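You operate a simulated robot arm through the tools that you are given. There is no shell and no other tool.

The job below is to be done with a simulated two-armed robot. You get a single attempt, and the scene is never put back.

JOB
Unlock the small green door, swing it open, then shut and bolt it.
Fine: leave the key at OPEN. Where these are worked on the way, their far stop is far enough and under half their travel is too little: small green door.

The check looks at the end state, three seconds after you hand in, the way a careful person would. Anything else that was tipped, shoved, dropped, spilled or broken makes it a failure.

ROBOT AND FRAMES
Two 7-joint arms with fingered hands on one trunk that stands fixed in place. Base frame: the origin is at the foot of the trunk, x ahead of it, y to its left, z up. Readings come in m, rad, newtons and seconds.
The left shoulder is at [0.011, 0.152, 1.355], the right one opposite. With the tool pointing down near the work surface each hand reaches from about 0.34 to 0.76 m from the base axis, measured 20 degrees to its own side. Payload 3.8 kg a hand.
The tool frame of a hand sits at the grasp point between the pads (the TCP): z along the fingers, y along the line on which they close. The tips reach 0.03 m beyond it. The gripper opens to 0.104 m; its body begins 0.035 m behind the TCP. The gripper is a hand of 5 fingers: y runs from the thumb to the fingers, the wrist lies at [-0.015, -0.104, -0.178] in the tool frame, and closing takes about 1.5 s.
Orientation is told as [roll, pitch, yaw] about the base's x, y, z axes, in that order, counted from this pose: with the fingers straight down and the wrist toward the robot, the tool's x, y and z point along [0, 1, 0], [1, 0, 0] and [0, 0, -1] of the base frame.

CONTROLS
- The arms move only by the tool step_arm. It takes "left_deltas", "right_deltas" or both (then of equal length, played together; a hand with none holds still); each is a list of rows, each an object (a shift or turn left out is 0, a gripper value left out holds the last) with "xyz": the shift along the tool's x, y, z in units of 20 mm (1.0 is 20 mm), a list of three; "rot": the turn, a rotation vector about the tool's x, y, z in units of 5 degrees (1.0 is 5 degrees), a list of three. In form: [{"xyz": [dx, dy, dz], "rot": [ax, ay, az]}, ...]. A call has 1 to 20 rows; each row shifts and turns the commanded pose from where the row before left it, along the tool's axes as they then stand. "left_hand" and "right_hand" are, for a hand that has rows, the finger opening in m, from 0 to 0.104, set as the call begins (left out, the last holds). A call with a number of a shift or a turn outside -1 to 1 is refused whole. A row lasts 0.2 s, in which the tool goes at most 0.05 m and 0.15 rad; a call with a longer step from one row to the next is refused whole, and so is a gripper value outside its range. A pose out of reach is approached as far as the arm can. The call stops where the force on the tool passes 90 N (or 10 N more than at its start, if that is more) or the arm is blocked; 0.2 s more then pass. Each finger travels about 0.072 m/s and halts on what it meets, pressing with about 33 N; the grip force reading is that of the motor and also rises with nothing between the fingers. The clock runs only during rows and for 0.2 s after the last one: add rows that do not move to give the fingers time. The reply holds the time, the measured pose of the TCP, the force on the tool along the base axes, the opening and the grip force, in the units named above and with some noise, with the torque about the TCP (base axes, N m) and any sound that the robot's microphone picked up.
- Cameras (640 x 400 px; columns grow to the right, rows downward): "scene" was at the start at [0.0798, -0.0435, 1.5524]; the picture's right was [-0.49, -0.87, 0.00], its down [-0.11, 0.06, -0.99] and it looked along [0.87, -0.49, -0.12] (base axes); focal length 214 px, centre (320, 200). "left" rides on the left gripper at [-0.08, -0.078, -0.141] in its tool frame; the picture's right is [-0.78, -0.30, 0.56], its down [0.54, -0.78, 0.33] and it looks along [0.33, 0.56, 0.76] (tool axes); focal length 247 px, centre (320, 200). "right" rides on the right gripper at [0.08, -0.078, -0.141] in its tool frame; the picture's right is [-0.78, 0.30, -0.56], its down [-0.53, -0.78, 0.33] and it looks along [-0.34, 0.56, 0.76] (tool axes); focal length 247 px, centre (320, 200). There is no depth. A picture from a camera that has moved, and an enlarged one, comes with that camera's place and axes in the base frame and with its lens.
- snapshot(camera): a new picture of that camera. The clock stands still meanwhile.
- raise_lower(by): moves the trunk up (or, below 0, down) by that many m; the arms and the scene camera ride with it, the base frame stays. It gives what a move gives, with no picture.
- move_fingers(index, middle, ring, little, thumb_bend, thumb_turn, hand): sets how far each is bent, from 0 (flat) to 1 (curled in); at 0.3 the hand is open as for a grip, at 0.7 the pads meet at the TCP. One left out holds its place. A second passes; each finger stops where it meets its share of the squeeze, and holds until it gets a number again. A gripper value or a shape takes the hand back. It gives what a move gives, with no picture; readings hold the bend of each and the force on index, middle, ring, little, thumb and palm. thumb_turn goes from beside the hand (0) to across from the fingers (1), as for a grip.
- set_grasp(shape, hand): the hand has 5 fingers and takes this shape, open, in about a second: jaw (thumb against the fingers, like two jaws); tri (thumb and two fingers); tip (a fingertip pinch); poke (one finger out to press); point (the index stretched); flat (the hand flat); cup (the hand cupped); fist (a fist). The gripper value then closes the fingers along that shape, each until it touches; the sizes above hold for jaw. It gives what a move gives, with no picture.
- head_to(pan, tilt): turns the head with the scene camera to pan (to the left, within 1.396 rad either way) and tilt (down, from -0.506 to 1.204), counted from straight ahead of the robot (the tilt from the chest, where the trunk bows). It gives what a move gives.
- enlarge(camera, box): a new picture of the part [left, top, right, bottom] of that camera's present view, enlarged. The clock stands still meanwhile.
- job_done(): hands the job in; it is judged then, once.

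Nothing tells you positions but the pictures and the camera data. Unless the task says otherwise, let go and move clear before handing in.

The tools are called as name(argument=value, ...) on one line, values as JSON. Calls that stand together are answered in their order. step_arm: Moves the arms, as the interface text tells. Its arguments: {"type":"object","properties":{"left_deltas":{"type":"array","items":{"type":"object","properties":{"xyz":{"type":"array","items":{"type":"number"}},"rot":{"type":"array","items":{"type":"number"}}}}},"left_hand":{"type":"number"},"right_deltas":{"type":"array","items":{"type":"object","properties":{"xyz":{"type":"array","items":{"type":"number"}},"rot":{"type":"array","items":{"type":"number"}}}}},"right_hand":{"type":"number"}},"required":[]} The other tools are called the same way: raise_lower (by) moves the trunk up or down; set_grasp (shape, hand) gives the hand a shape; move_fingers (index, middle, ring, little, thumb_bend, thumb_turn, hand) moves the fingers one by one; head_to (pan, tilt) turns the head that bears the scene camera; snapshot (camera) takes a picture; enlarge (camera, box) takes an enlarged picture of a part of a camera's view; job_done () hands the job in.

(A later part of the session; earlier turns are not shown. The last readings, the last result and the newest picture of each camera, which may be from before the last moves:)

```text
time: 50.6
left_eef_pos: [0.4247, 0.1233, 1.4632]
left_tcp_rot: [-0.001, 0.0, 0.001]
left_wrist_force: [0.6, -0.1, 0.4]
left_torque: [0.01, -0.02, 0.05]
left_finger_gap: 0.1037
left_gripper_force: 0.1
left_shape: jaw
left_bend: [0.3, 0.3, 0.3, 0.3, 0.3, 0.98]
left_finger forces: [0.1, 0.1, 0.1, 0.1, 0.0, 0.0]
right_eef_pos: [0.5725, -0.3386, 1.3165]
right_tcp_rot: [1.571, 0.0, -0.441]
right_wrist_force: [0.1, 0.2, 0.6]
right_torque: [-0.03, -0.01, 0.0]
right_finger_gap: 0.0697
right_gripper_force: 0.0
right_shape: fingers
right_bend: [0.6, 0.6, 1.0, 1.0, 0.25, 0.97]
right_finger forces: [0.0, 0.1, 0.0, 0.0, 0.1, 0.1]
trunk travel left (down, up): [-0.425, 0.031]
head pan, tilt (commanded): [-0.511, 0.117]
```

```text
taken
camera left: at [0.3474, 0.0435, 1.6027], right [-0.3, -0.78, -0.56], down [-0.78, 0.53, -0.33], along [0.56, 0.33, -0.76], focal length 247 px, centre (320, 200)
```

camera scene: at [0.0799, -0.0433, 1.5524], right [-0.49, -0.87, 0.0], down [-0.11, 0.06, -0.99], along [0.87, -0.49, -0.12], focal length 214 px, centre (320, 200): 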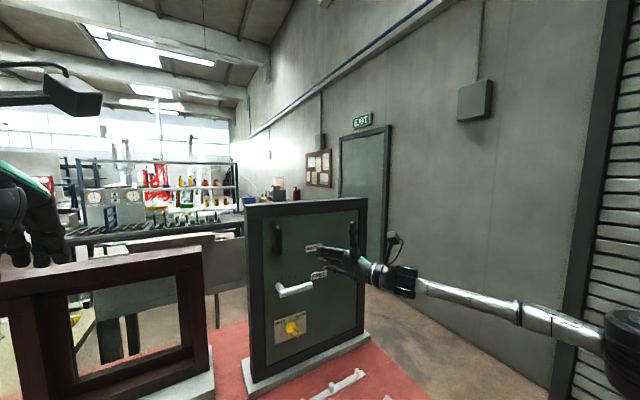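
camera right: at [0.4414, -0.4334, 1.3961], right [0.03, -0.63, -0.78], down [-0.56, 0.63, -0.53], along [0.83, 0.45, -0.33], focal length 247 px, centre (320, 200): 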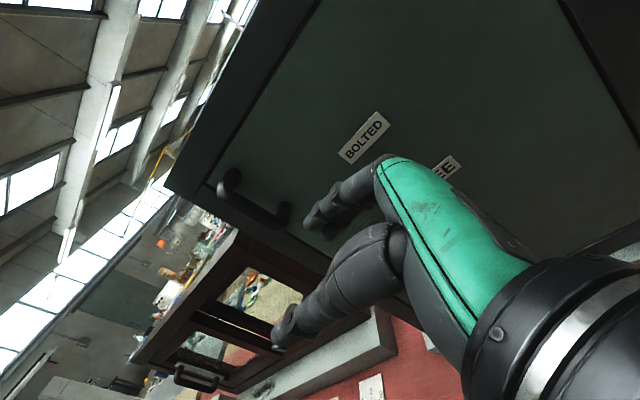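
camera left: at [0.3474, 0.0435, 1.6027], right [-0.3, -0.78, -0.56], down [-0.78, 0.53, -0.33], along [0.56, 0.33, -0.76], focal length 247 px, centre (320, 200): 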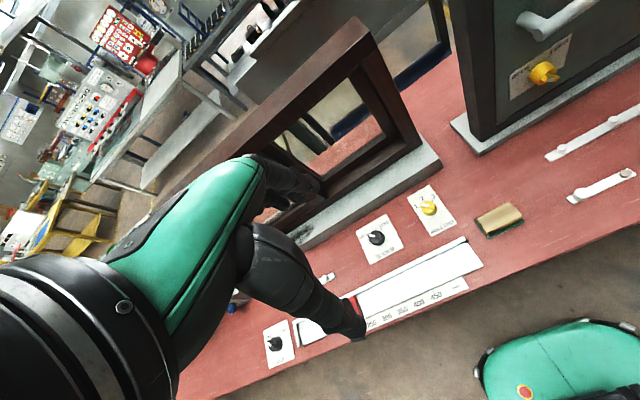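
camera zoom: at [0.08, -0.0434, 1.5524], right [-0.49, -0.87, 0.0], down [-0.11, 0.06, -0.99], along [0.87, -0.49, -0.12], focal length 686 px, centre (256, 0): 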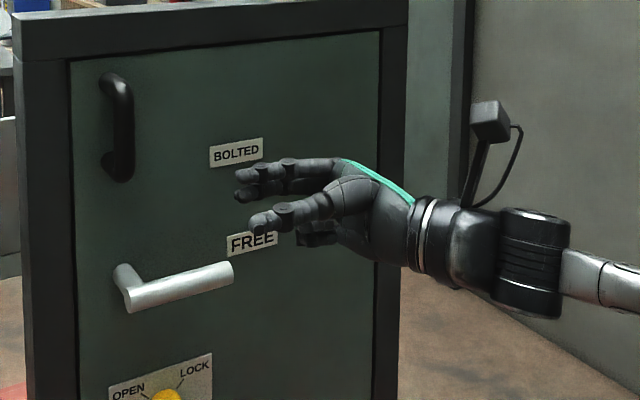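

enlarge(camera="right", box=[200, 140, 420, 360])

enlarge(camera="scene", box=[255, 210, 335, 260])

```text
1.82 times, centred on (310, 250) of right
camera zoom: at [0.4414, -0.4334, 1.3961], right [0.03, -0.63, -0.78], down [-0.56, 0.63, -0.53], along [0.83, 0.45, -0.33], focal length 449 px, centre (338, 109)
```

zoom: 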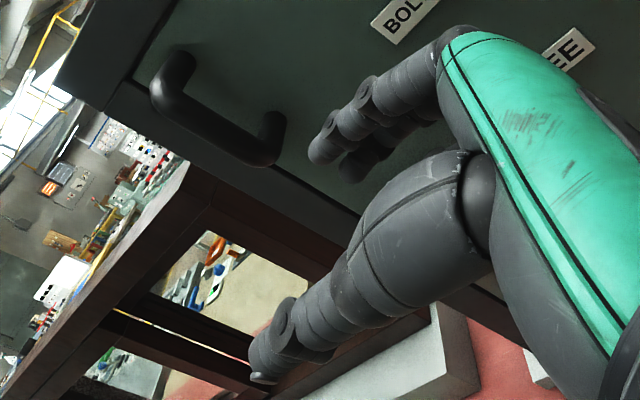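

```text
8.00 times, centred on (295, 235) of scene
camera zoom: at [0.08, -0.0434, 1.5524], right [-0.49, -0.87, 0.0], down [-0.11, 0.06, -0.99], along [0.87, -0.49, -0.12], focal length 1716 px, centre (520, -80)
```

zoom: 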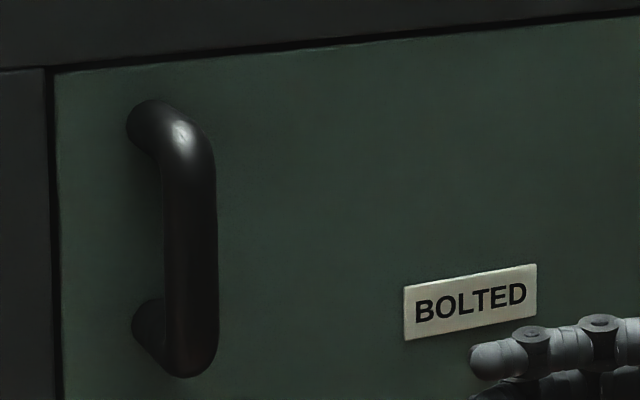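

The bar is centred near (0.687, -0.242) and spans z≈1.317 to 1.393, with the fingers nearly parallel to the door. I'll move in on the right of the bar at the right depth and check before sliding behind it.

step_arm(right_deltas=[{"xyz": [0.5, 0.61, 0.68]}, {"xyz": [0.5, 0.61, 0.68]}, {"xyz": [0.5, 0.61, 0.68]}, {"xyz": [0.5, 0.61, 0.68]}, {"xyz": [0, 0.6, 0.28]}, {"xyz": [0, 0.6, 0.28]}])

enlarge(camera="right", box=[200, 100, 420, 320])

enlarge(camera="scene", box=[255, 210, 355, 275])

```text
time: 52.0
left_eef_pos: [0.4256, 0.1241, 1.4615]
left_tcp_rot: [-0.002, 0.001, 0.001]
left_wrist_force: [-0.3, -0.3, -0.2]
left_torque: [-0.02, -0.02, 0.01]
left_finger_gap: 0.1038
left_gripper_force: 0.0
left_shape: jaw
left_bend: [0.3, 0.3, 0.3, 0.3, 0.3, 0.98]
left_finger forces: [0.0, 0.0, 0.0, 0.1, 0.0, 0.0]
right_eef_pos: [0.6666, -0.3122, 1.3543]
right_tcp_rot: [1.569, 0.0, -0.442]
right_wrist_force: [0.8, 0.1, 1.0]
right_torque: [0.02, 0.02, -0.02]
right_finger_gap: 0.0692
right_gripper_force: 0.0
right_shape: fingers
right_bend: [0.6, 0.6, 1.0, 1.0, 0.25, 0.97]
right_finger forces: [0.0, 0.1, 0.0, 0.0, 0.0, 0.1]
trunk travel left (down, up): [-0.425, 0.031]
head pan, tilt (commanded): [-0.511, 0.117]
```

```text
1.82 times, centred on (310, 210) of right
camera zoom: at [0.5362, -0.406, 1.4341], right [0.03, -0.63, -0.78], down [-0.56, 0.63, -0.53], along [0.83, 0.45, -0.33], focal length 449 px, centre (338, 182)
```

zoom: 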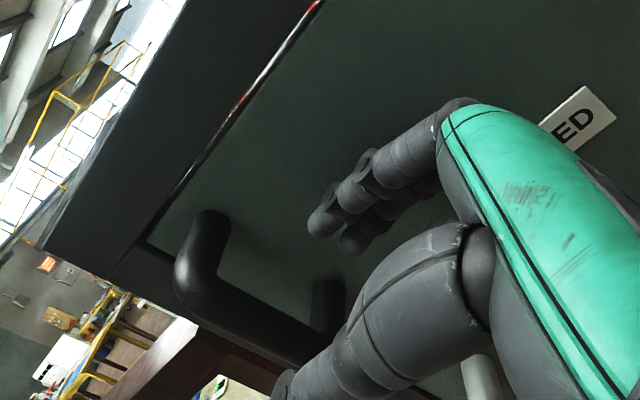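

```text
6.15 times, centred on (305, 242) of scene
camera zoom: at [0.0806, -0.0433, 1.5524], right [-0.49, -0.87, 0.0], down [-0.11, 0.06, -0.99], along [0.87, -0.49, -0.12], focal length 1320 px, centre (412, -62)
```

zoom: 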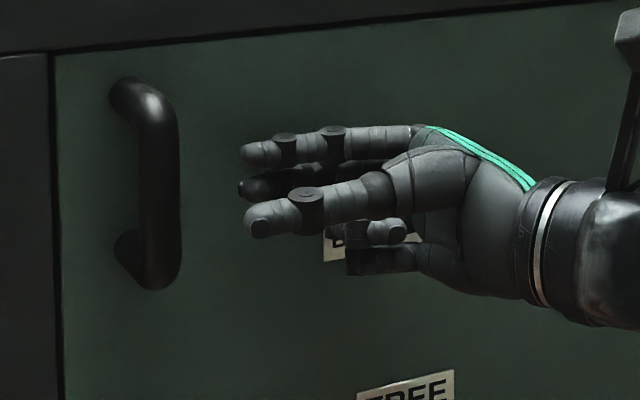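

The alignment looks good. I'll go about 9 mm deeper and begin sliding left so the fingertips pass behind the bar.

step_arm(right_deltas=[{"xyz": [0, 0.41, 0.19]}, {"xyz": [0, -0.254, 0.544]}, {"xyz": [0, -0.254, 0.544]}, {"xyz": [0, -0.254, 0.544]}])

enlarge(camera="right", box=[200, 100, 420, 320])

enlarge(camera="scene", box=[255, 210, 355, 275])

```text
time: 53.0
left_eef_pos: [0.4251, 0.1241, 1.4637]
left_tcp_rot: [-0.001, 0.001, 0.002]
left_wrist_force: [-0.2, 0.6, -0.8]
left_torque: [-0.02, -0.02, 0.02]
left_finger_gap: 0.1036
left_gripper_force: 0.1
left_shape: jaw
left_bend: [0.3, 0.3, 0.3, 0.3, 0.3, 0.98]
left_finger forces: [0.0, 0.0, 0.0, 0.0, 0.1, 0.0]
right_eef_pos: [0.6752, -0.2759, 1.3549]
right_tcp_rot: [1.571, 0.0, -0.44]
right_wrist_force: [-0.3, 0.4, 0.3]
right_torque: [-0.02, 0.02, 0.0]
right_finger_gap: 0.0693
right_gripper_force: 0.0
right_shape: fingers
right_bend: [0.6, 0.6, 1.0, 1.0, 0.25, 0.97]
right_finger forces: [0.1, 0.1, 0.1, 0.1, 0.1, 0.0]
trunk travel left (down, up): [-0.425, 0.031]
head pan, tilt (commanded): [-0.511, 0.117]
```

```text
1.82 times, centred on (310, 210) of right
camera zoom: at [0.5449, -0.3689, 1.4358], right [0.03, -0.63, -0.78], down [-0.56, 0.63, -0.53], along [0.83, 0.45, -0.33], focal length 449 px, centre (338, 182)
```

zoom: 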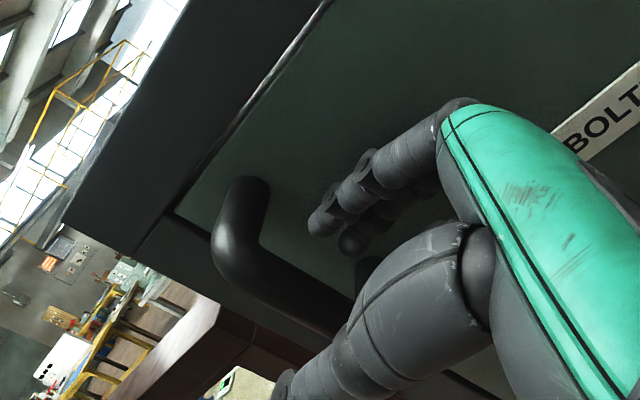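

```text
6.15 times, centred on (305, 242) of scene
camera zoom: at [0.08, -0.0431, 1.5524], right [-0.49, -0.87, 0.0], down [-0.11, 0.06, -0.99], along [0.87, -0.49, -0.12], focal length 1320 px, centre (412, -62)
```

zoom: 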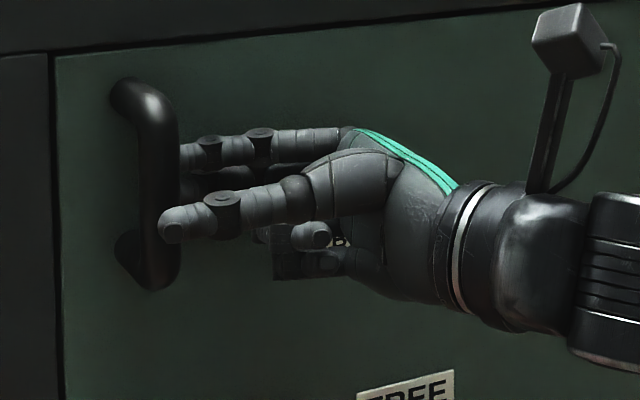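

The fingertips are entering behind the bar with no contact force. I'll continue sliding left.

step_arm(right_deltas=[{"xyz": [0, -0.254, 0.544]}, {"xyz": [0, -0.254, 0.544]}])

enlarge(camera="right", box=[200, 100, 420, 320])

enlarge(camera="scene", box=[255, 210, 355, 275])

```text
time: 53.6
left_eef_pos: [0.4239, 0.1251, 1.4616]
left_tcp_rot: [-0.001, -0.001, 0.001]
left_wrist_force: [0.1, -0.5, -0.9]
left_torque: [0.0, -0.03, -0.03]
left_finger_gap: 0.1036
left_gripper_force: 0.1
left_shape: jaw
left_bend: [0.3, 0.3, 0.3, 0.3, 0.3, 0.98]
left_finger forces: [0.1, 0.0, 0.0, 0.0, 0.0, 0.0]
right_eef_pos: [0.6761, -0.2478, 1.3566]
right_tcp_rot: [1.57, 0.001, -0.44]
right_wrist_force: [0.2, 0.2, -0.2]
right_torque: [0.01, -0.01, -0.02]
right_finger_gap: 0.0695
right_gripper_force: 0.0
right_shape: fingers
right_bend: [0.6, 0.6, 1.0, 1.0, 0.25, 0.97]
right_finger forces: [0.0, 0.0, 0.0, 0.1, 0.1, 0.1]
trunk travel left (down, up): [-0.425, 0.031]
head pan, tilt (commanded): [-0.511, 0.117]
```

```text
1.82 times, centred on (310, 210) of right
camera zoom: at [0.5461, -0.3427, 1.4367], right [0.03, -0.63, -0.78], down [-0.56, 0.63, -0.53], along [0.83, 0.45, -0.33], focal length 449 px, centre (338, 182)
```

zoom: 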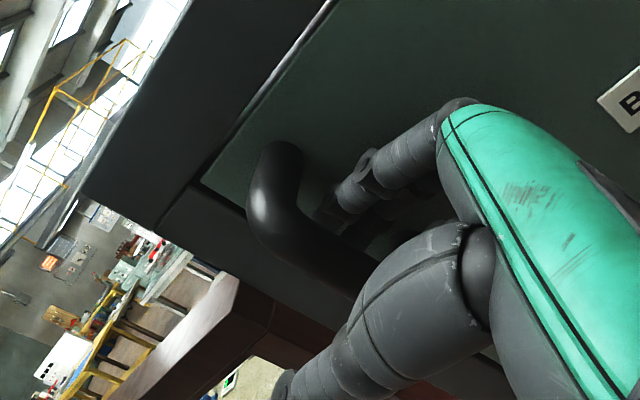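

```text
6.15 times, centred on (305, 242) of scene
camera zoom: at [0.0802, -0.0427, 1.5524], right [-0.49, -0.87, 0.0], down [-0.11, 0.06, -0.99], along [0.87, -0.49, -0.12], focal length 1320 px, centre (412, -62)
```

zoom: 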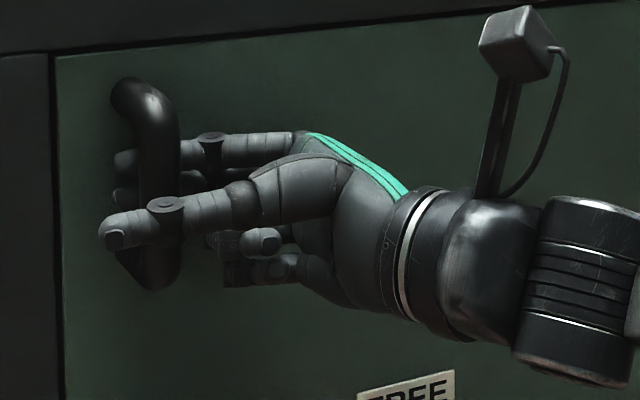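

Index and middle are hooked behind the bar. I'll curl the fingers and bring the thumb in to clamp the bar.

move_fingers(hand="right", index=0.8, middle=0.8, thumb_bend=0.6)

enlarge(camera="scene", box=[255, 210, 355, 275])

enlarge(camera="right", box=[200, 100, 420, 320])

```text
time: 54.6
left_eef_pos: [0.4241, 0.1266, 1.4618]
left_tcp_rot: [-0.003, 0.0, 0.003]
left_wrist_force: [0.3, 0.3, 0.4]
left_torque: [0.02, -0.02, -0.02]
left_finger_gap: 0.1035
left_gripper_force: 0.0
left_shape: jaw
left_bend: [0.3, 0.3, 0.3, 0.3, 0.3, 0.98]
left_finger forces: [0.0, 0.0, 0.0, 0.0, 0.0, 0.0]
right_eef_pos: [0.6755, -0.243, 1.3561]
right_tcp_rot: [1.57, 0.0, -0.441]
right_wrist_force: [-3.0, 10.2, -5.6]
right_torque: [0.01, 0.11, -0.74]
right_finger_gap: 0.0096
right_gripper_force: 20.4
right_shape: fingers
right_bend: [0.78, 0.76, 1.0, 1.0, 0.58, 1.0]
right_finger forces: [8.8, 29.9, 0.0, 0.0, 3.1, 0.0]
trunk travel left (down, up): [-0.425, 0.031]
head pan, tilt (commanded): [-0.511, 0.117]
```

```text
6.15 times, centred on (305, 242) of scene
camera zoom: at [0.0798, -0.0399, 1.5525], right [-0.49, -0.87, 0.0], down [-0.11, 0.06, -0.99], along [0.87, -0.49, -0.12], focal length 1320 px, centre (412, -62)
```

zoom: 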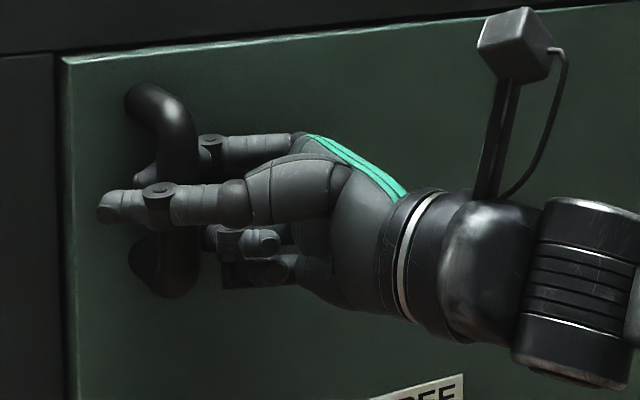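

```text
1.82 times, centred on (310, 210) of right
camera zoom: at [0.5459, -0.3393, 1.437], right [0.03, -0.63, -0.77], down [-0.56, 0.63, -0.54], along [0.83, 0.45, -0.34], focal length 449 px, centre (338, 182)
```

zoom: 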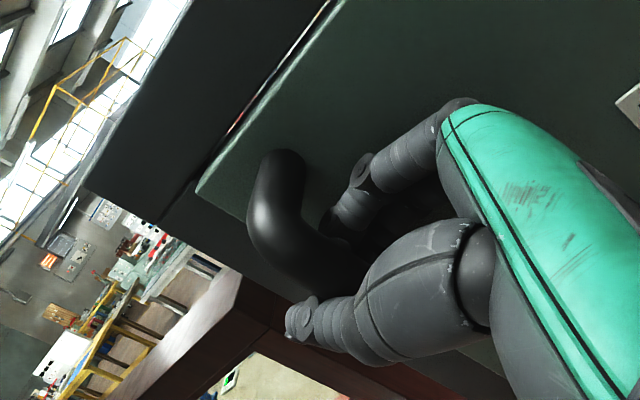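

The door has already cracked open slightly. I'll pull back along the door's arc, turning the hand with it.

step_arm(right_deltas=[{"xyz": [0, -0.613, -0.397], "rot": [0.5, 0, 0]}, {"xyz": [0, -0.613, -0.397], "rot": [0.5, 0, 0]}, {"xyz": [0, -0.613, -0.397], "rot": [0.5, 0, 0]}, {"xyz": [0, -0.613, -0.397], "rot": [0.5, 0, 0]}])

snapshot(camera="scene")

snapshot(camera="right")

```text
time: 55.6
left_eef_pos: [0.424, 0.1279, 1.4629]
left_tcp_rot: [-0.002, 0.002, 0.003]
left_wrist_force: [0.1, -0.1, 0.9]
left_torque: [0.01, 0.0, 0.02]
left_finger_gap: 0.1033
left_gripper_force: 0.0
left_shape: jaw
left_bend: [0.3, 0.3, 0.3, 0.3, 0.3, 0.98]
left_finger forces: [0.0, 0.0, 0.1, 0.1, 0.0, 0.0]
right_eef_pos: [0.6171, -0.2579, 1.3567]
right_tcp_rot: [1.567, 0.0, -0.266]
right_wrist_force: [-5.3, 13.1, -10.3]
right_torque: [0.03, 0.17, -0.52]
right_finger_gap: 0.0095
right_gripper_force: 18.6
right_shape: fingers
right_bend: [0.78, 0.77, 1.0, 1.0, 0.58, 1.0]
right_finger forces: [8.0, 25.9, 0.0, 0.0, 3.8, 0.1]
trunk travel left (down, up): [-0.425, 0.031]
head pan, tilt (commanded): [-0.511, 0.117]
```

```text
taken
camera scene: at [0.0792, -0.0401, 1.5525], right [-0.49, -0.87, 0.0], down [-0.1, 0.06, -0.99], along [0.87, -0.49, -0.12], focal length 214 px, centre (320, 200)
```

scene: 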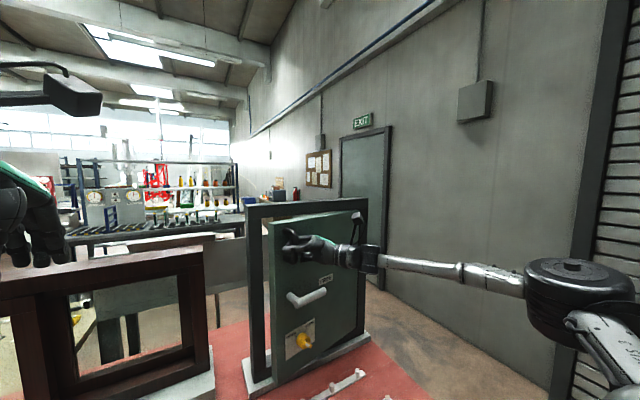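

```text
taken
camera right: at [0.5056, -0.3737, 1.4375], right [0.14, -0.62, -0.77], down [-0.66, 0.52, -0.54], along [0.74, 0.59, -0.34], focal length 247 px, centre (320, 200)
```

right: 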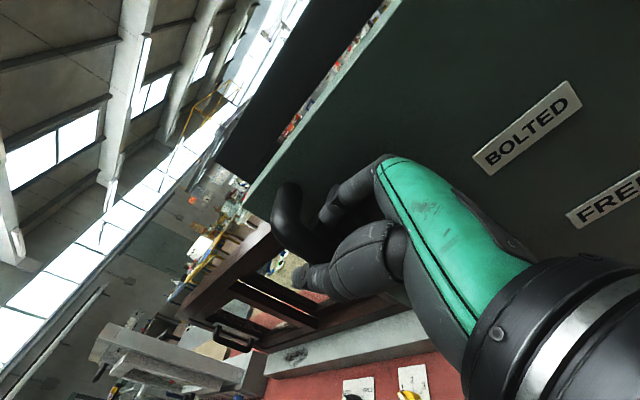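

The door is swinging open nicely, roughly 12° so far. I'll keep pulling along the arc.

step_arm(right_deltas=[{"xyz": [0, -0.613, -0.397], "rot": [0.5, 0, 0]}, {"xyz": [0, -0.613, -0.397], "rot": [0.5, 0, 0]}, {"xyz": [0, -0.613, -0.397], "rot": [0.5, 0, 0]}, {"xyz": [0, -0.613, -0.397], "rot": [0.5, 0, 0]}, {"xyz": [0, -0.613, -0.397], "rot": [0.5, 0, 0]}, {"xyz": [0, -0.613, -0.397], "rot": [0.5, 0, 0]}])

snapshot(camera="scene")

```text
time: 57.0
left_eef_pos: [0.4239, 0.1253, 1.463]
left_tcp_rot: [-0.001, -0.001, 0.001]
left_wrist_force: [-0.2, -0.4, -0.1]
left_torque: [-0.01, -0.03, 0.02]
left_finger_gap: 0.1036
left_gripper_force: 0.1
left_shape: jaw
left_bend: [0.3, 0.3, 0.3, 0.3, 0.3, 0.98]
left_finger forces: [0.1, 0.0, 0.0, 0.0, 0.0, 0.0]
right_eef_pos: [0.5357, -0.2961, 1.3568]
right_tcp_rot: [1.572, -0.001, -0.007]
right_wrist_force: [-6.1, 5.1, -7.7]
right_torque: [-0.06, 0.17, -0.62]
right_finger_gap: 0.0097
right_gripper_force: 18.0
right_shape: fingers
right_bend: [0.79, 0.77, 1.0, 1.0, 0.58, 1.0]
right_finger forces: [7.5, 25.6, 0.0, 0.1, 3.0, 0.0]
trunk travel left (down, up): [-0.425, 0.031]
head pan, tilt (commanded): [-0.511, 0.117]
```

```text
taken
camera scene: at [0.0787, -0.0425, 1.5525], right [-0.49, -0.87, 0.0], down [-0.1, 0.06, -0.99], along [0.87, -0.49, -0.12], focal length 214 px, centre (320, 200)
```

scene: 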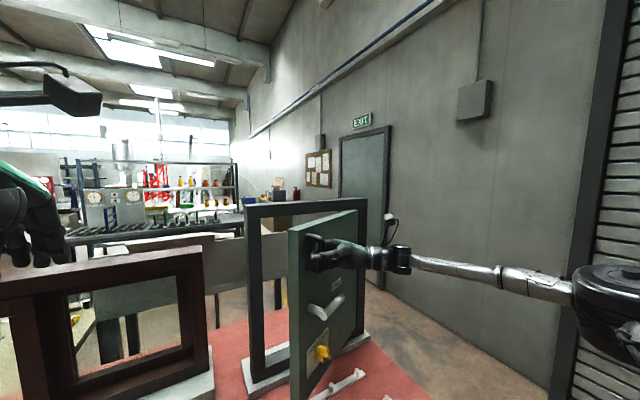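

About 27° open and still no reach warnings. I'll keep going.

step_arm(right_deltas=[{"xyz": [0, -0.613, -0.397], "rot": [0.5, 0, 0]}, {"xyz": [0, -0.613, -0.397], "rot": [0.5, 0, 0]}, {"xyz": [0, -0.613, -0.397], "rot": [0.5, 0, 0]}, {"xyz": [0, -0.613, -0.397], "rot": [0.5, 0, 0]}, {"xyz": [0, -0.613, -0.397], "rot": [0.5, 0, 0]}, {"xyz": [0, -0.613, -0.397], "rot": [0.5, 0, 0]}])

snapshot(camera="scene")

```text
time: 58.4
left_eef_pos: [0.4224, 0.1243, 1.4629]
left_tcp_rot: [-0.002, 0.002, 0.001]
left_wrist_force: [0.7, -0.3, -0.3]
left_torque: [0.01, -0.01, 0.04]
left_finger_gap: 0.1033
left_gripper_force: 0.1
left_shape: jaw
left_bend: [0.3, 0.3, 0.3, 0.3, 0.3, 0.98]
left_finger forces: [0.1, 0.0, 0.0, 0.0, 0.0, 0.0]
right_eef_pos: [0.4674, -0.3536, 1.3562]
right_tcp_rot: [1.572, 0.0, 0.259]
right_wrist_force: [-3.7, 0.1, 3.4]
right_torque: [-0.07, 0.02, -0.77]
right_finger_gap: 0.0084
right_gripper_force: 18.7
right_shape: fingers
right_bend: [0.79, 0.77, 1.0, 1.0, 0.59, 1.0]
right_finger forces: [5.9, 28.8, 0.0, 0.0, 2.4, 0.0]
trunk travel left (down, up): [-0.425, 0.031]
head pan, tilt (commanded): [-0.511, 0.117]
```

```text
taken
camera scene: at [0.0781, -0.0429, 1.5525], right [-0.49, -0.87, 0.0], down [-0.1, 0.06, -0.99], along [0.87, -0.49, -0.12], focal length 214 px, centre (320, 200)
```

scene: 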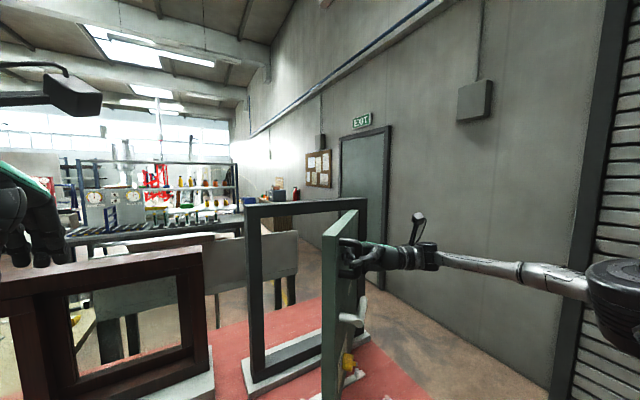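

Around 43° open with the grip still good. Continuing along the arc.

step_arm(right_deltas=[{"xyz": [0, -0.613, -0.397], "rot": [0.5, 0, 0]}, {"xyz": [0, -0.613, -0.397], "rot": [0.5, 0, 0]}, {"xyz": [0, -0.613, -0.397], "rot": [0.5, 0, 0]}, {"xyz": [0, -0.613, -0.397], "rot": [0.5, 0, 0]}, {"xyz": [0, -0.613, -0.397], "rot": [0.5, 0, 0]}, {"xyz": [0, -0.613, -0.397], "rot": [0.5, 0, 0]}])

snapshot(camera="scene")

```text
time: 59.8
left_eef_pos: [0.4247, 0.123, 1.4622]
left_tcp_rot: [-0.001, 0.0, 0.003]
left_wrist_force: [0.5, -0.3, 0.0]
left_torque: [-0.02, 0.03, 0.0]
left_finger_gap: 0.1036
left_gripper_force: 0.1
left_shape: jaw
left_bend: [0.3, 0.3, 0.3, 0.3, 0.3, 0.98]
left_finger forces: [0.1, 0.1, 0.0, 0.0, 0.0, 0.0]
right_eef_pos: [0.4186, -0.423, 1.3562]
right_tcp_rot: [1.572, 0.0, 0.519]
right_wrist_force: [-0.1, -2.7, -2.3]
right_torque: [-0.16, 0.02, -0.79]
right_finger_gap: 0.0085
right_gripper_force: 17.4
right_shape: fingers
right_bend: [0.79, 0.77, 1.0, 1.0, 0.59, 1.0]
right_finger forces: [5.7, 28.1, 0.1, 0.1, 1.7, 0.0]
trunk travel left (down, up): [-0.425, 0.031]
head pan, tilt (commanded): [-0.511, 0.117]
```

```text
taken
camera scene: at [0.0802, -0.0445, 1.5523], right [-0.49, -0.87, 0.0], down [-0.11, 0.06, -0.99], along [0.87, -0.49, -0.12], focal length 214 px, centre (320, 200)
```

scene: 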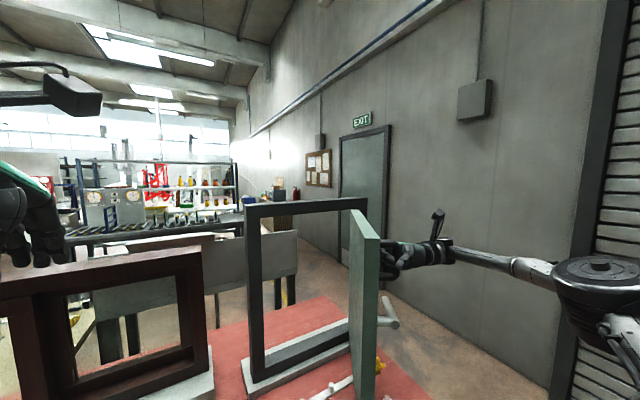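

About 58° open and still moving freely. I'll continue toward the far stop.

step_arm(right_deltas=[{"xyz": [0, -0.613, -0.397], "rot": [0.5, 0, 0]}, {"xyz": [0, -0.613, -0.397], "rot": [0.5, 0, 0]}, {"xyz": [0, -0.613, -0.397], "rot": [0.5, 0, 0]}, {"xyz": [0, -0.613, -0.397], "rot": [0.5, 0, 0]}, {"xyz": [0, -0.613, -0.397], "rot": [0.5, 0, 0]}, {"xyz": [0, -0.613, -0.397], "rot": [0.5, 0, 0]}])

snapshot(camera="scene")

```text
time: 61.2
left_eef_pos: [0.424, 0.1236, 1.4628]
left_tcp_rot: [0.0, -0.001, 0.001]
left_wrist_force: [0.1, 0.2, -0.2]
left_torque: [-0.01, 0.01, 0.0]
left_finger_gap: 0.1036
left_gripper_force: 0.0
left_shape: jaw
left_bend: [0.3, 0.3, 0.3, 0.3, 0.3, 0.98]
left_finger forces: [0.0, 0.1, 0.0, 0.1, 0.0, 0.0]
right_eef_pos: [0.4053, -0.4486, 1.3559]
right_tcp_rot: [1.572, -0.001, 0.605]
right_wrist_force: [0.0, -2.6, -3.9]
right_torque: [-0.15, 0.04, -0.71]
right_finger_gap: 0.0082
right_gripper_force: 15.7
right_shape: fingers
right_bend: [0.79, 0.77, 1.0, 1.0, 0.59, 1.0]
right_finger forces: [4.7, 25.2, 0.0, 0.0, 1.4, 0.0]
right hand out of reach, approached as far as the arm can: row 3, 4, 5, 6
trunk travel left (down, up): [-0.425, 0.031]
head pan, tilt (commanded): [-0.511, 0.117]
```

```text
taken
camera scene: at [0.0802, -0.0444, 1.5523], right [-0.49, -0.87, 0.0], down [-0.11, 0.06, -0.99], along [0.87, -0.49, -0.12], focal length 214 px, centre (320, 200)
```

scene: 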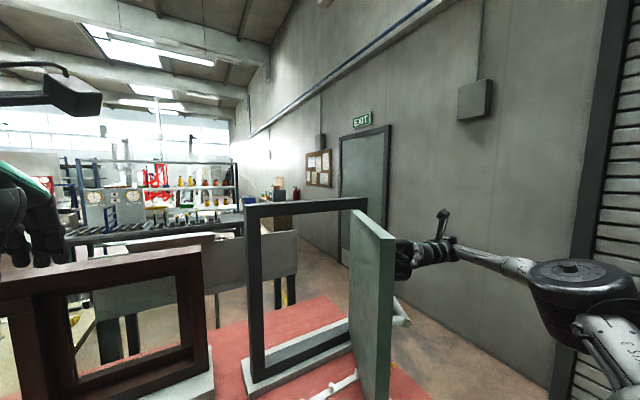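

The wrist yaw limit shows at about 63° open. I'll try carrying on by translating along the arc without further hand rotation.

step_arm(right_deltas=[{"xyz": [0, -0.52, -0.43]}, {"xyz": [0, -0.52, -0.43]}, {"xyz": [0, -0.52, -0.43]}])

snapshot(camera="scene")

```text
time: 62.0
left_eef_pos: [0.4263, 0.1237, 1.4626]
left_tcp_rot: [-0.001, -0.001, 0.002]
left_wrist_force: [-0.6, -0.1, -0.5]
left_torque: [-0.02, -0.04, -0.01]
left_finger_gap: 0.1037
left_gripper_force: 0.0
left_shape: jaw
left_bend: [0.3, 0.3, 0.3, 0.3, 0.3, 0.98]
left_finger forces: [0.0, 0.0, 0.0, 0.1, 0.1, 0.0]
right_eef_pos: [0.4047, -0.45, 1.3565]
right_tcp_rot: [1.573, -0.001, 0.606]
right_wrist_force: [-0.2, -1.4, -3.6]
right_torque: [-0.11, 0.05, -0.64]
right_finger_gap: 0.0082
right_gripper_force: 15.5
right_shape: fingers
right_bend: [0.79, 0.77, 1.0, 1.0, 0.59, 1.0]
right_finger forces: [4.6, 24.9, 0.0, 0.0, 1.4, 0.0]
right hand out of reach, approached as far as the arm can: row 1, 2, 3
trunk travel left (down, up): [-0.425, 0.031]
head pan, tilt (commanded): [-0.511, 0.117]
```

```text
taken
camera scene: at [0.0803, -0.0444, 1.5523], right [-0.49, -0.87, 0.0], down [-0.11, 0.06, -0.99], along [0.87, -0.49, -0.12], focal length 214 px, centre (320, 200)
```

scene: 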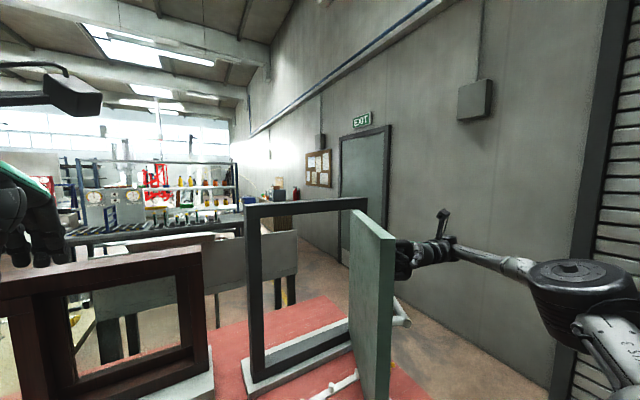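

The right arm can't pull further, so I'll release the handle, move the right hand out of the way, and push the door the rest of the way from the inside with the left hand.

move_fingers(hand="right", index=0.6, middle=0.6, thumb_bend=0.2)

step_arm(right_deltas=[{"xyz": [0, 0.25, -0.5]}, {"xyz": [0, 0.25, -0.5]}])

snapshot(camera="right")

enlarge(camera="scene", box=[330, 190, 530, 315])

```text
time: 63.0
left_eef_pos: [0.4249, 0.1242, 1.4624]
left_tcp_rot: [-0.001, 0.0, 0.002]
left_wrist_force: [0.0, 0.0, -1.0]
left_torque: [0.0, 0.01, -0.02]
left_finger_gap: 0.1035
left_gripper_force: 0.1
left_shape: jaw
left_bend: [0.3, 0.3, 0.3, 0.3, 0.3, 0.98]
left_finger forces: [0.0, 0.0, 0.0, 0.1, 0.0, 0.0]
right_eef_pos: [0.4042, -0.4479, 1.3576]
right_tcp_rot: [1.572, -0.001, 0.608]
right_wrist_force: [-0.7, 0.1, 0.1]
right_torque: [0.03, 0.0, -0.01]
right_finger_gap: 0.0726
right_gripper_force: 0.0
right_shape: fingers
right_bend: [0.6, 0.6, 1.0, 1.0, 0.2, 0.97]
right_finger forces: [0.1, 0.1, 0.0, 0.0, 0.0, 0.0]
trunk travel left (down, up): [-0.425, 0.031]
head pan, tilt (commanded): [-0.511, 0.117]
```

```text
time: 63.6
left_eef_pos: [0.4244, 0.1237, 1.4621]
left_tcp_rot: [-0.002, 0.001, 0.001]
left_wrist_force: [0.1, -0.4, 0.0]
left_torque: [0.0, -0.01, 0.0]
left_finger_gap: 0.1037
left_gripper_force: 0.1
left_shape: jaw
left_bend: [0.3, 0.3, 0.3, 0.3, 0.3, 0.98]
left_finger forces: [0.0, 0.0, 0.1, 0.0, 0.0, 0.0]
right_eef_pos: [0.4057, -0.449, 1.3561]
right_tcp_rot: [1.569, 0.0, 0.606]
right_wrist_force: [-0.1, 0.1, 0.7]
right_torque: [-0.01, -0.01, 0.01]
right_finger_gap: 0.0726
right_gripper_force: 0.0
right_shape: fingers
right_bend: [0.6, 0.6, 1.0, 1.0, 0.2, 0.97]
right_finger forces: [0.0, 0.1, 0.0, 0.0, 0.1, 0.1]
right hand out of reach, approached as far as the arm can: row 1, 2
trunk travel left (down, up): [-0.425, 0.031]
head pan, tilt (commanded): [-0.511, 0.117]
```

```text
taken
camera right: at [0.4223, -0.6093, 1.437], right [0.56, -0.29, -0.78], down [-0.83, -0.17, -0.53], along [0.02, 0.94, -0.33], focal length 247 px, centre (320, 200)
```

right: 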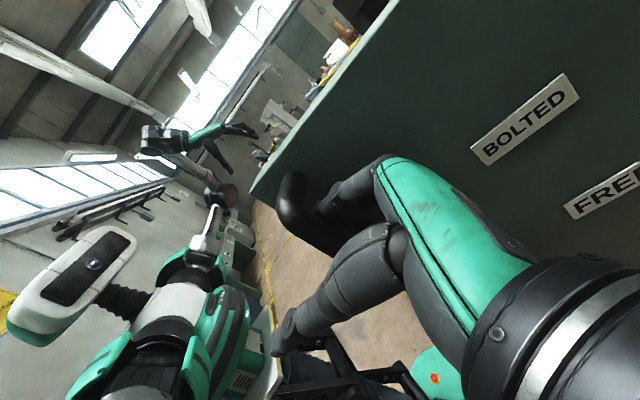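

```text
3.20 times, centred on (430, 252) of scene
camera zoom: at [0.0799, -0.0434, 1.5524], right [-0.49, -0.87, 0.0], down [-0.11, 0.06, -0.99], along [0.87, -0.49, -0.12], focal length 686 px, centre (-32, 32)
```

zoom: 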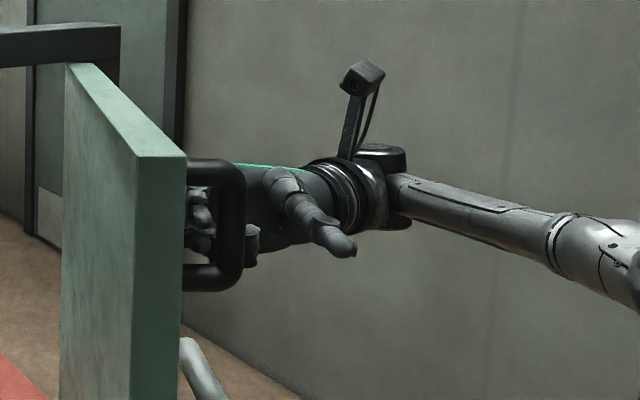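

The retreat is limited at this yaw. I'll ease the hand rotation back slightly while sliding the fingers out along the door.

step_arm(right_deltas=[{"xyz": [0, 0.25, -0.5], "rot": [-0.6, 0, 0]}, {"xyz": [0, 0.25, -0.5], "rot": [-0.6, 0, 0]}])

snapshot(camera="right")

```text
time: 64.2
left_eef_pos: [0.4246, 0.1236, 1.4628]
left_tcp_rot: [0.001, 0.0, 0.002]
left_wrist_force: [0.1, 0.2, -0.1]
left_torque: [-0.01, -0.04, -0.03]
left_finger_gap: 0.1037
left_gripper_force: 0.0
left_shape: jaw
left_bend: [0.3, 0.3, 0.3, 0.3, 0.3, 0.98]
left_finger forces: [0.0, 0.1, 0.0, 0.0, 0.0, 0.1]
right_eef_pos: [0.4243, -0.4603, 1.3565]
right_tcp_rot: [1.572, 0.0, 0.5]
right_wrist_force: [0.4, 1.1, 0.4]
right_torque: [-0.02, 0.01, -0.02]
right_finger_gap: 0.0725
right_gripper_force: 0.3
right_shape: fingers
right_bend: [0.6, 0.6, 1.0, 1.0, 0.2, 0.97]
right_finger forces: [0.0, 0.1, 0.0, 0.0, 0.0, 0.1]
trunk travel left (down, up): [-0.425, 0.031]
head pan, tilt (commanded): [-0.511, 0.117]
```

```text
taken
camera right: at [0.4245, -0.621, 1.4364], right [0.53, -0.35, -0.78], down [-0.84, -0.08, -0.53], along [0.12, 0.93, -0.33], focal length 247 px, centre (320, 200)
```

right: 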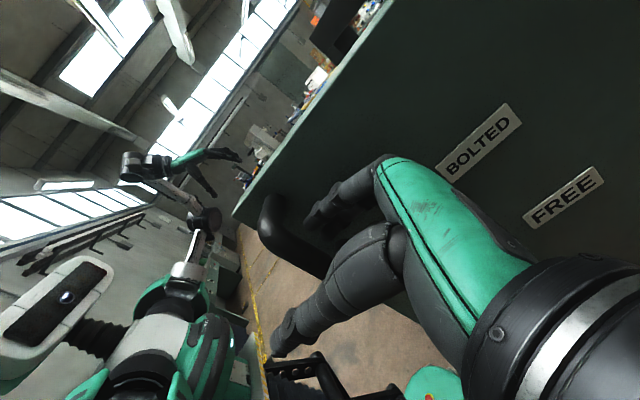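

That worked. I'll keep sliding out until the fingertips clear the bar.

step_arm(right_deltas=[{"xyz": [0, 0.2, -0.5], "rot": [-0.3, 0, 0]}, {"xyz": [0, 0.15, -0.5], "rot": [-0.3, 0, 0]}, {"xyz": [0, 0.1, -0.5], "rot": [-0.3, 0, 0]}])

snapshot(camera="right")

enlarge(camera="scene", box=[330, 190, 530, 315])

```text
time: 65.0
left_eef_pos: [0.4243, 0.1238, 1.4624]
left_tcp_rot: [-0.002, -0.001, 0.002]
left_wrist_force: [0.1, 0.4, 0.5]
left_torque: [-0.01, -0.02, 0.0]
left_finger_gap: 0.1036
left_gripper_force: 0.2
left_shape: jaw
left_bend: [0.3, 0.3, 0.3, 0.3, 0.3, 0.98]
left_finger forces: [0.1, 0.0, 0.0, 0.1, 0.0, 0.0]
right_eef_pos: [0.4415, -0.4726, 1.3568]
right_tcp_rot: [1.573, 0.001, 0.449]
right_wrist_force: [0.1, 0.0, -0.8]
right_torque: [-0.01, 0.0, 0.0]
right_finger_gap: 0.0724
right_gripper_force: 0.1
right_shape: fingers
right_bend: [0.6, 0.6, 1.0, 1.0, 0.2, 0.97]
right_finger forces: [0.0, 0.0, 0.1, 0.0, 0.0, 0.1]
right hand out of reach, approached as far as the arm can: row 3
trunk travel left (down, up): [-0.425, 0.031]
head pan, tilt (commanded): [-0.511, 0.117]
```

```text
taken
camera right: at [0.433, -0.6338, 1.4366], right [0.51, -0.37, -0.78], down [-0.84, -0.04, -0.53], along [0.17, 0.93, -0.33], focal length 247 px, centre (320, 200)
```

right: 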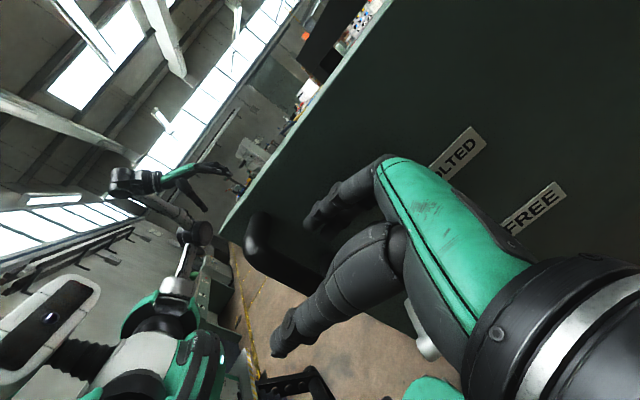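

```text
3.20 times, centred on (430, 252) of scene
camera zoom: at [0.0796, -0.0434, 1.5524], right [-0.49, -0.87, 0.0], down [-0.11, 0.06, -0.99], along [0.87, -0.49, -0.12], focal length 686 px, centre (-32, 32)
```

zoom: 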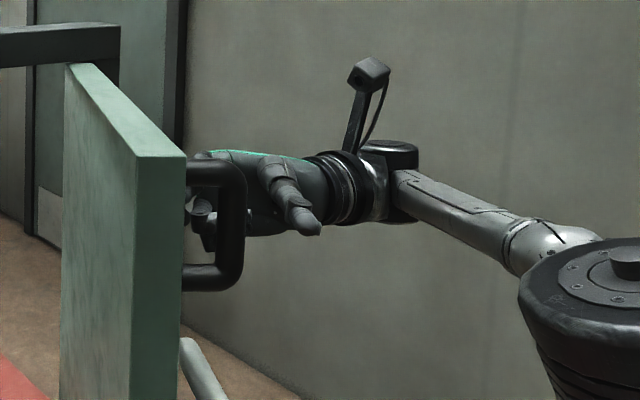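

step_arm(right_deltas=[{"xyz": [0, 0.1, -0.6], "rot": [-0.7, 0, 0]}, {"xyz": [0, 0.0, -0.6], "rot": [-0.7, 0, 0]}, {"xyz": [0, -0.1, -0.6], "rot": [-0.7, 0, 0]}])

snapshot(camera="right")

snapshot(camera="scene")

```text
time: 65.8
left_eef_pos: [0.4234, 0.1242, 1.4628]
left_tcp_rot: [-0.001, 0.0, 0.002]
left_wrist_force: [-0.5, 0.2, 0.1]
left_torque: [0.0, 0.02, -0.04]
left_finger_gap: 0.1037
left_gripper_force: 0.0
left_shape: jaw
left_bend: [0.3, 0.3, 0.3, 0.3, 0.3, 0.98]
left_finger forces: [0.0, 0.0, 0.0, 0.0, 0.1, 0.0]
right_eef_pos: [0.4531, -0.508, 1.3572]
right_tcp_rot: [1.571, -0.001, 0.238]
right_wrist_force: [0.4, -0.4, -0.2]
right_torque: [0.02, 0.01, -0.01]
right_finger_gap: 0.0726
right_gripper_force: 0.0
right_shape: fingers
right_bend: [0.6, 0.6, 1.0, 1.0, 0.2, 0.97]
right_finger forces: [0.1, 0.0, 0.0, 0.1, 0.0, 0.0]
trunk travel left (down, up): [-0.425, 0.031]
head pan, tilt (commanded): [-0.511, 0.117]
```

```text
taken
camera right: at [0.4119, -0.6635, 1.4368], right [0.42, -0.47, -0.78], down [-0.83, 0.14, -0.53], along [0.36, 0.87, -0.33], focal length 247 px, centre (320, 200)
```

right: 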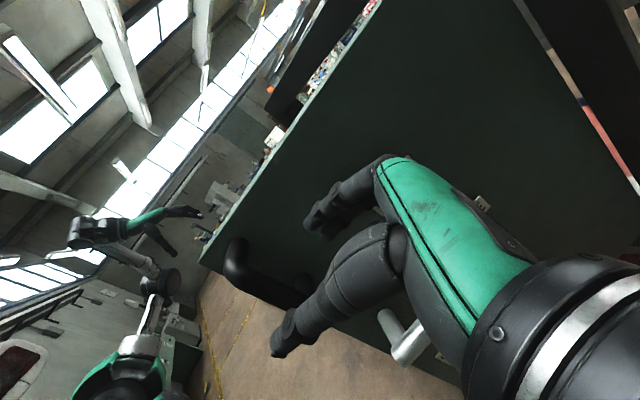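

```text
taken
camera scene: at [0.0798, -0.0436, 1.5524], right [-0.49, -0.87, 0.0], down [-0.11, 0.06, -0.99], along [0.87, -0.49, -0.12], focal length 214 px, centre (320, 200)
```

scene: 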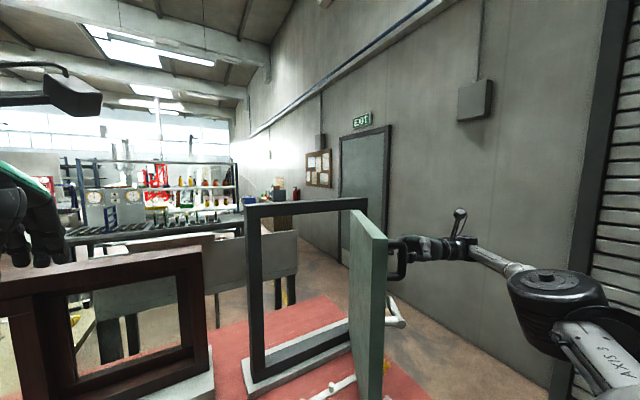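

The fingers are clear of the handle. I'll move the right hand out to the right, away from the door's swing, ready for closing later.

step_arm(right_deltas=[{"xyz": [0, -0.481, -0.882], "rot": [-0.9, 0, 0]}, {"xyz": [0, -0.41, -0.916], "rot": [-0.9, 0, 0]}, {"xyz": [0, -0.335, -0.947], "rot": [-0.9, 0, 0]}, {"xyz": [0, -0.26, -0.97], "rot": [-0.9, 0, 0]}, {"xyz": [0, -0.181, -0.988], "rot": [-0.9, 0, 0]}, {"xyz": [0, -0.104, -0.998], "rot": [-0.9, 0, 0]}, {"xyz": [0, -0.025, -1.0], "rot": [-0.9, 0, 0]}, {"xyz": [0, 0.056, -1.0], "rot": [-0.9, 0, 0]}, {"xyz": [0, 0.134, -0.995], "rot": [-0.9, 0, 0]}, {"xyz": [0, 0.214, -0.981], "rot": [-0.9, 0, 0]}])

snapshot(camera="scene")

snapshot(camera="right")

```text
time: 68.0
left_eef_pos: [0.4254, 0.1234, 1.4618]
left_tcp_rot: [0.0, -0.001, 0.002]
left_wrist_force: [0.0, 0.3, -0.6]
left_torque: [0.0, -0.01, 0.01]
left_finger_gap: 0.1037
left_gripper_force: 0.1
left_shape: jaw
left_bend: [0.3, 0.3, 0.3, 0.3, 0.3, 0.98]
left_finger forces: [0.0, 0.0, 0.0, 0.0, 0.1, 0.0]
right_eef_pos: [0.4026, -0.7017, 1.3543]
right_tcp_rot: [1.573, -0.001, -0.549]
right_wrist_force: [0.6, -0.4, -0.2]
right_torque: [0.05, -0.01, 0.03]
right_finger_gap: 0.0729
right_gripper_force: 0.0
right_shape: fingers
right_bend: [0.6, 0.6, 1.0, 1.0, 0.2, 0.97]
right_finger forces: [0.0, 0.1, 0.0, 0.1, 0.0, 0.0]
trunk travel left (down, up): [-0.425, 0.031]
head pan, tilt (commanded): [-0.511, 0.117]
```

```text
taken
camera scene: at [0.0794, -0.0437, 1.5524], right [-0.49, -0.87, 0.0], down [-0.11, 0.06, -0.99], along [0.87, -0.49, -0.12], focal length 214 px, centre (320, 200)
```

scene: 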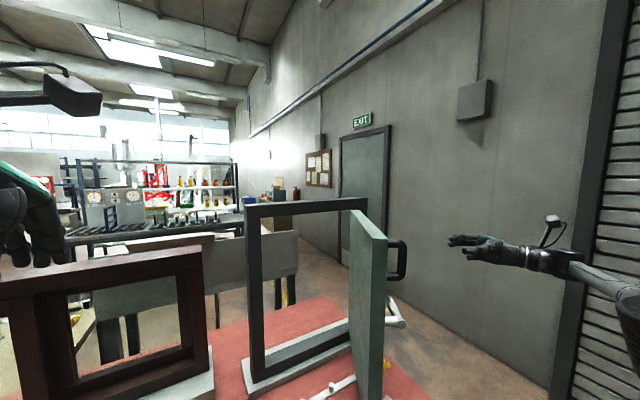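

```text
taken
camera right: at [0.2629, -0.7821, 1.4341], right [-0.04, -0.63, -0.78], down [-0.49, 0.69, -0.53], along [0.87, 0.36, -0.33], focal length 247 px, centre (320, 200)
```

right: 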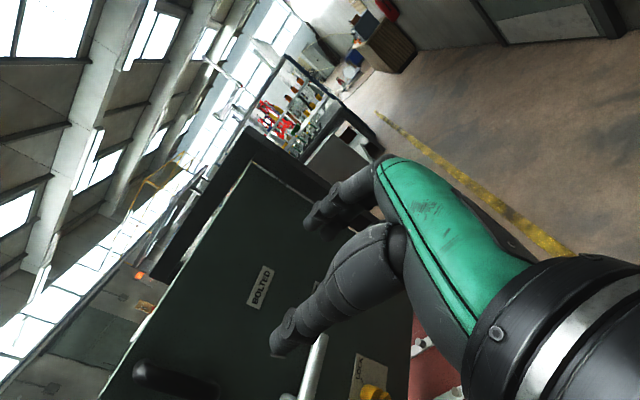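

The right hand is well clear of the door on the outside. I'll shift it a little further right while bringing the left hand across toward the inside of the open door.

step_arm(left_deltas=[{"xyz": [-0.9, 0.1, 0]}, {"xyz": [-0.9, 0.1, 0]}, {"xyz": [-0.9, 0.1, 0]}, {"xyz": [-0.9, 0.1, 0]}, {"xyz": [-0.9, 0.1, 0]}, {"xyz": [-0.9, 0.1, 0]}, {"xyz": [-0.9, 0.1, 0]}, {"xyz": [-0.9, 0.1, 0]}, {"xyz": [-0.9, 0.1, 0]}, {"xyz": [-0.9, 0.1, 0]}, {"xyz": [-0.9, 0.1, 0]}, {"xyz": [-0.9, 0.1, 0]}, {"xyz": [-0.9, 0.1, 0]}, {"xyz": [-0.9, 0.1, 0]}], right_deltas=[{"xyz": [0, 0.29, -0.962], "rot": [-0.6, 0, 0]}, {"xyz": [0, 0.33, -0.95], "rot": [-0.6, 0, 0]}, {"xyz": [0, 0.37, -0.93], "rot": [-0.6, 0, 0]}, {"xyz": [0, 0.41, -0.91], "rot": [-0.6, 0, 0]}, {"xyz": [0, 0, 0]}, {"xyz": [0, 0, 0]}, {"xyz": [0, 0, 0]}, {"xyz": [0, 0, 0]}, {"xyz": [0, 0, 0]}, {"xyz": [0, 0, 0]}, {"xyz": [0, 0, 0]}, {"xyz": [0, 0, 0]}, {"xyz": [0, 0, 0]}, {"xyz": [0, 0, 0]}])

snapshot(camera="scene")

snapshot(camera="left")

```text
time: 71.0
left_eef_pos: [0.4516, -0.1293, 1.4637]
left_tcp_rot: [0.0, 0.001, 0.002]
left_wrist_force: [-0.8, 0.1, -0.1]
left_torque: [0.01, 0.02, -0.01]
left_finger_gap: 0.1035
left_gripper_force: 0.1
left_shape: jaw
left_bend: [0.3, 0.3, 0.3, 0.3, 0.3, 0.98]
left_finger forces: [0.0, 0.0, 0.0, 0.0, 0.0, 0.0]
right_eef_pos: [0.3846, -0.7552, 1.3478]
right_tcp_rot: [1.569, 0.003, -0.749]
right_wrist_force: [-0.1, -0.1, -0.6]
right_torque: [0.02, 0.01, -0.01]
right_finger_gap: 0.0724
right_gripper_force: 0.1
right_shape: fingers
right_bend: [0.6, 0.6, 1.0, 1.0, 0.2, 0.97]
right_finger forces: [0.1, 0.0, 0.1, 0.0, 0.1, 0.0]
right hand out of reach, approached as far as the arm can: row 2, 4
trunk travel left (down, up): [-0.425, 0.031]
head pan, tilt (commanded): [-0.511, 0.117]
```

```text
taken
camera scene: at [0.0798, -0.0449, 1.5524], right [-0.49, -0.87, 0.0], down [-0.11, 0.06, -0.99], along [0.87, -0.49, -0.12], focal length 214 px, centre (320, 200)
```

scene: 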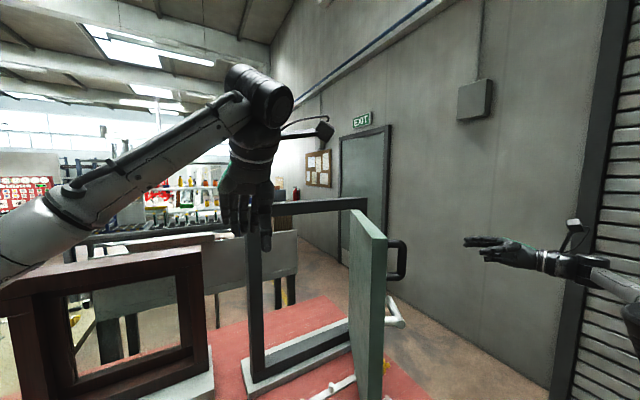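

```text
taken
camera left: at [0.3748, -0.2094, 1.6038], right [-0.29, -0.78, -0.56], down [-0.78, 0.53, -0.33], along [0.56, 0.33, -0.76], focal length 247 px, centre (320, 200)
```

left: 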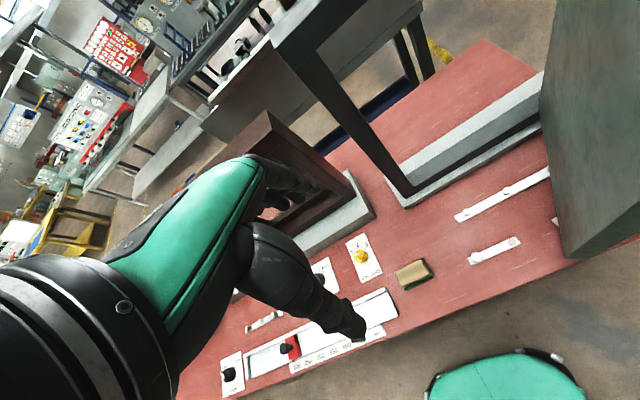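

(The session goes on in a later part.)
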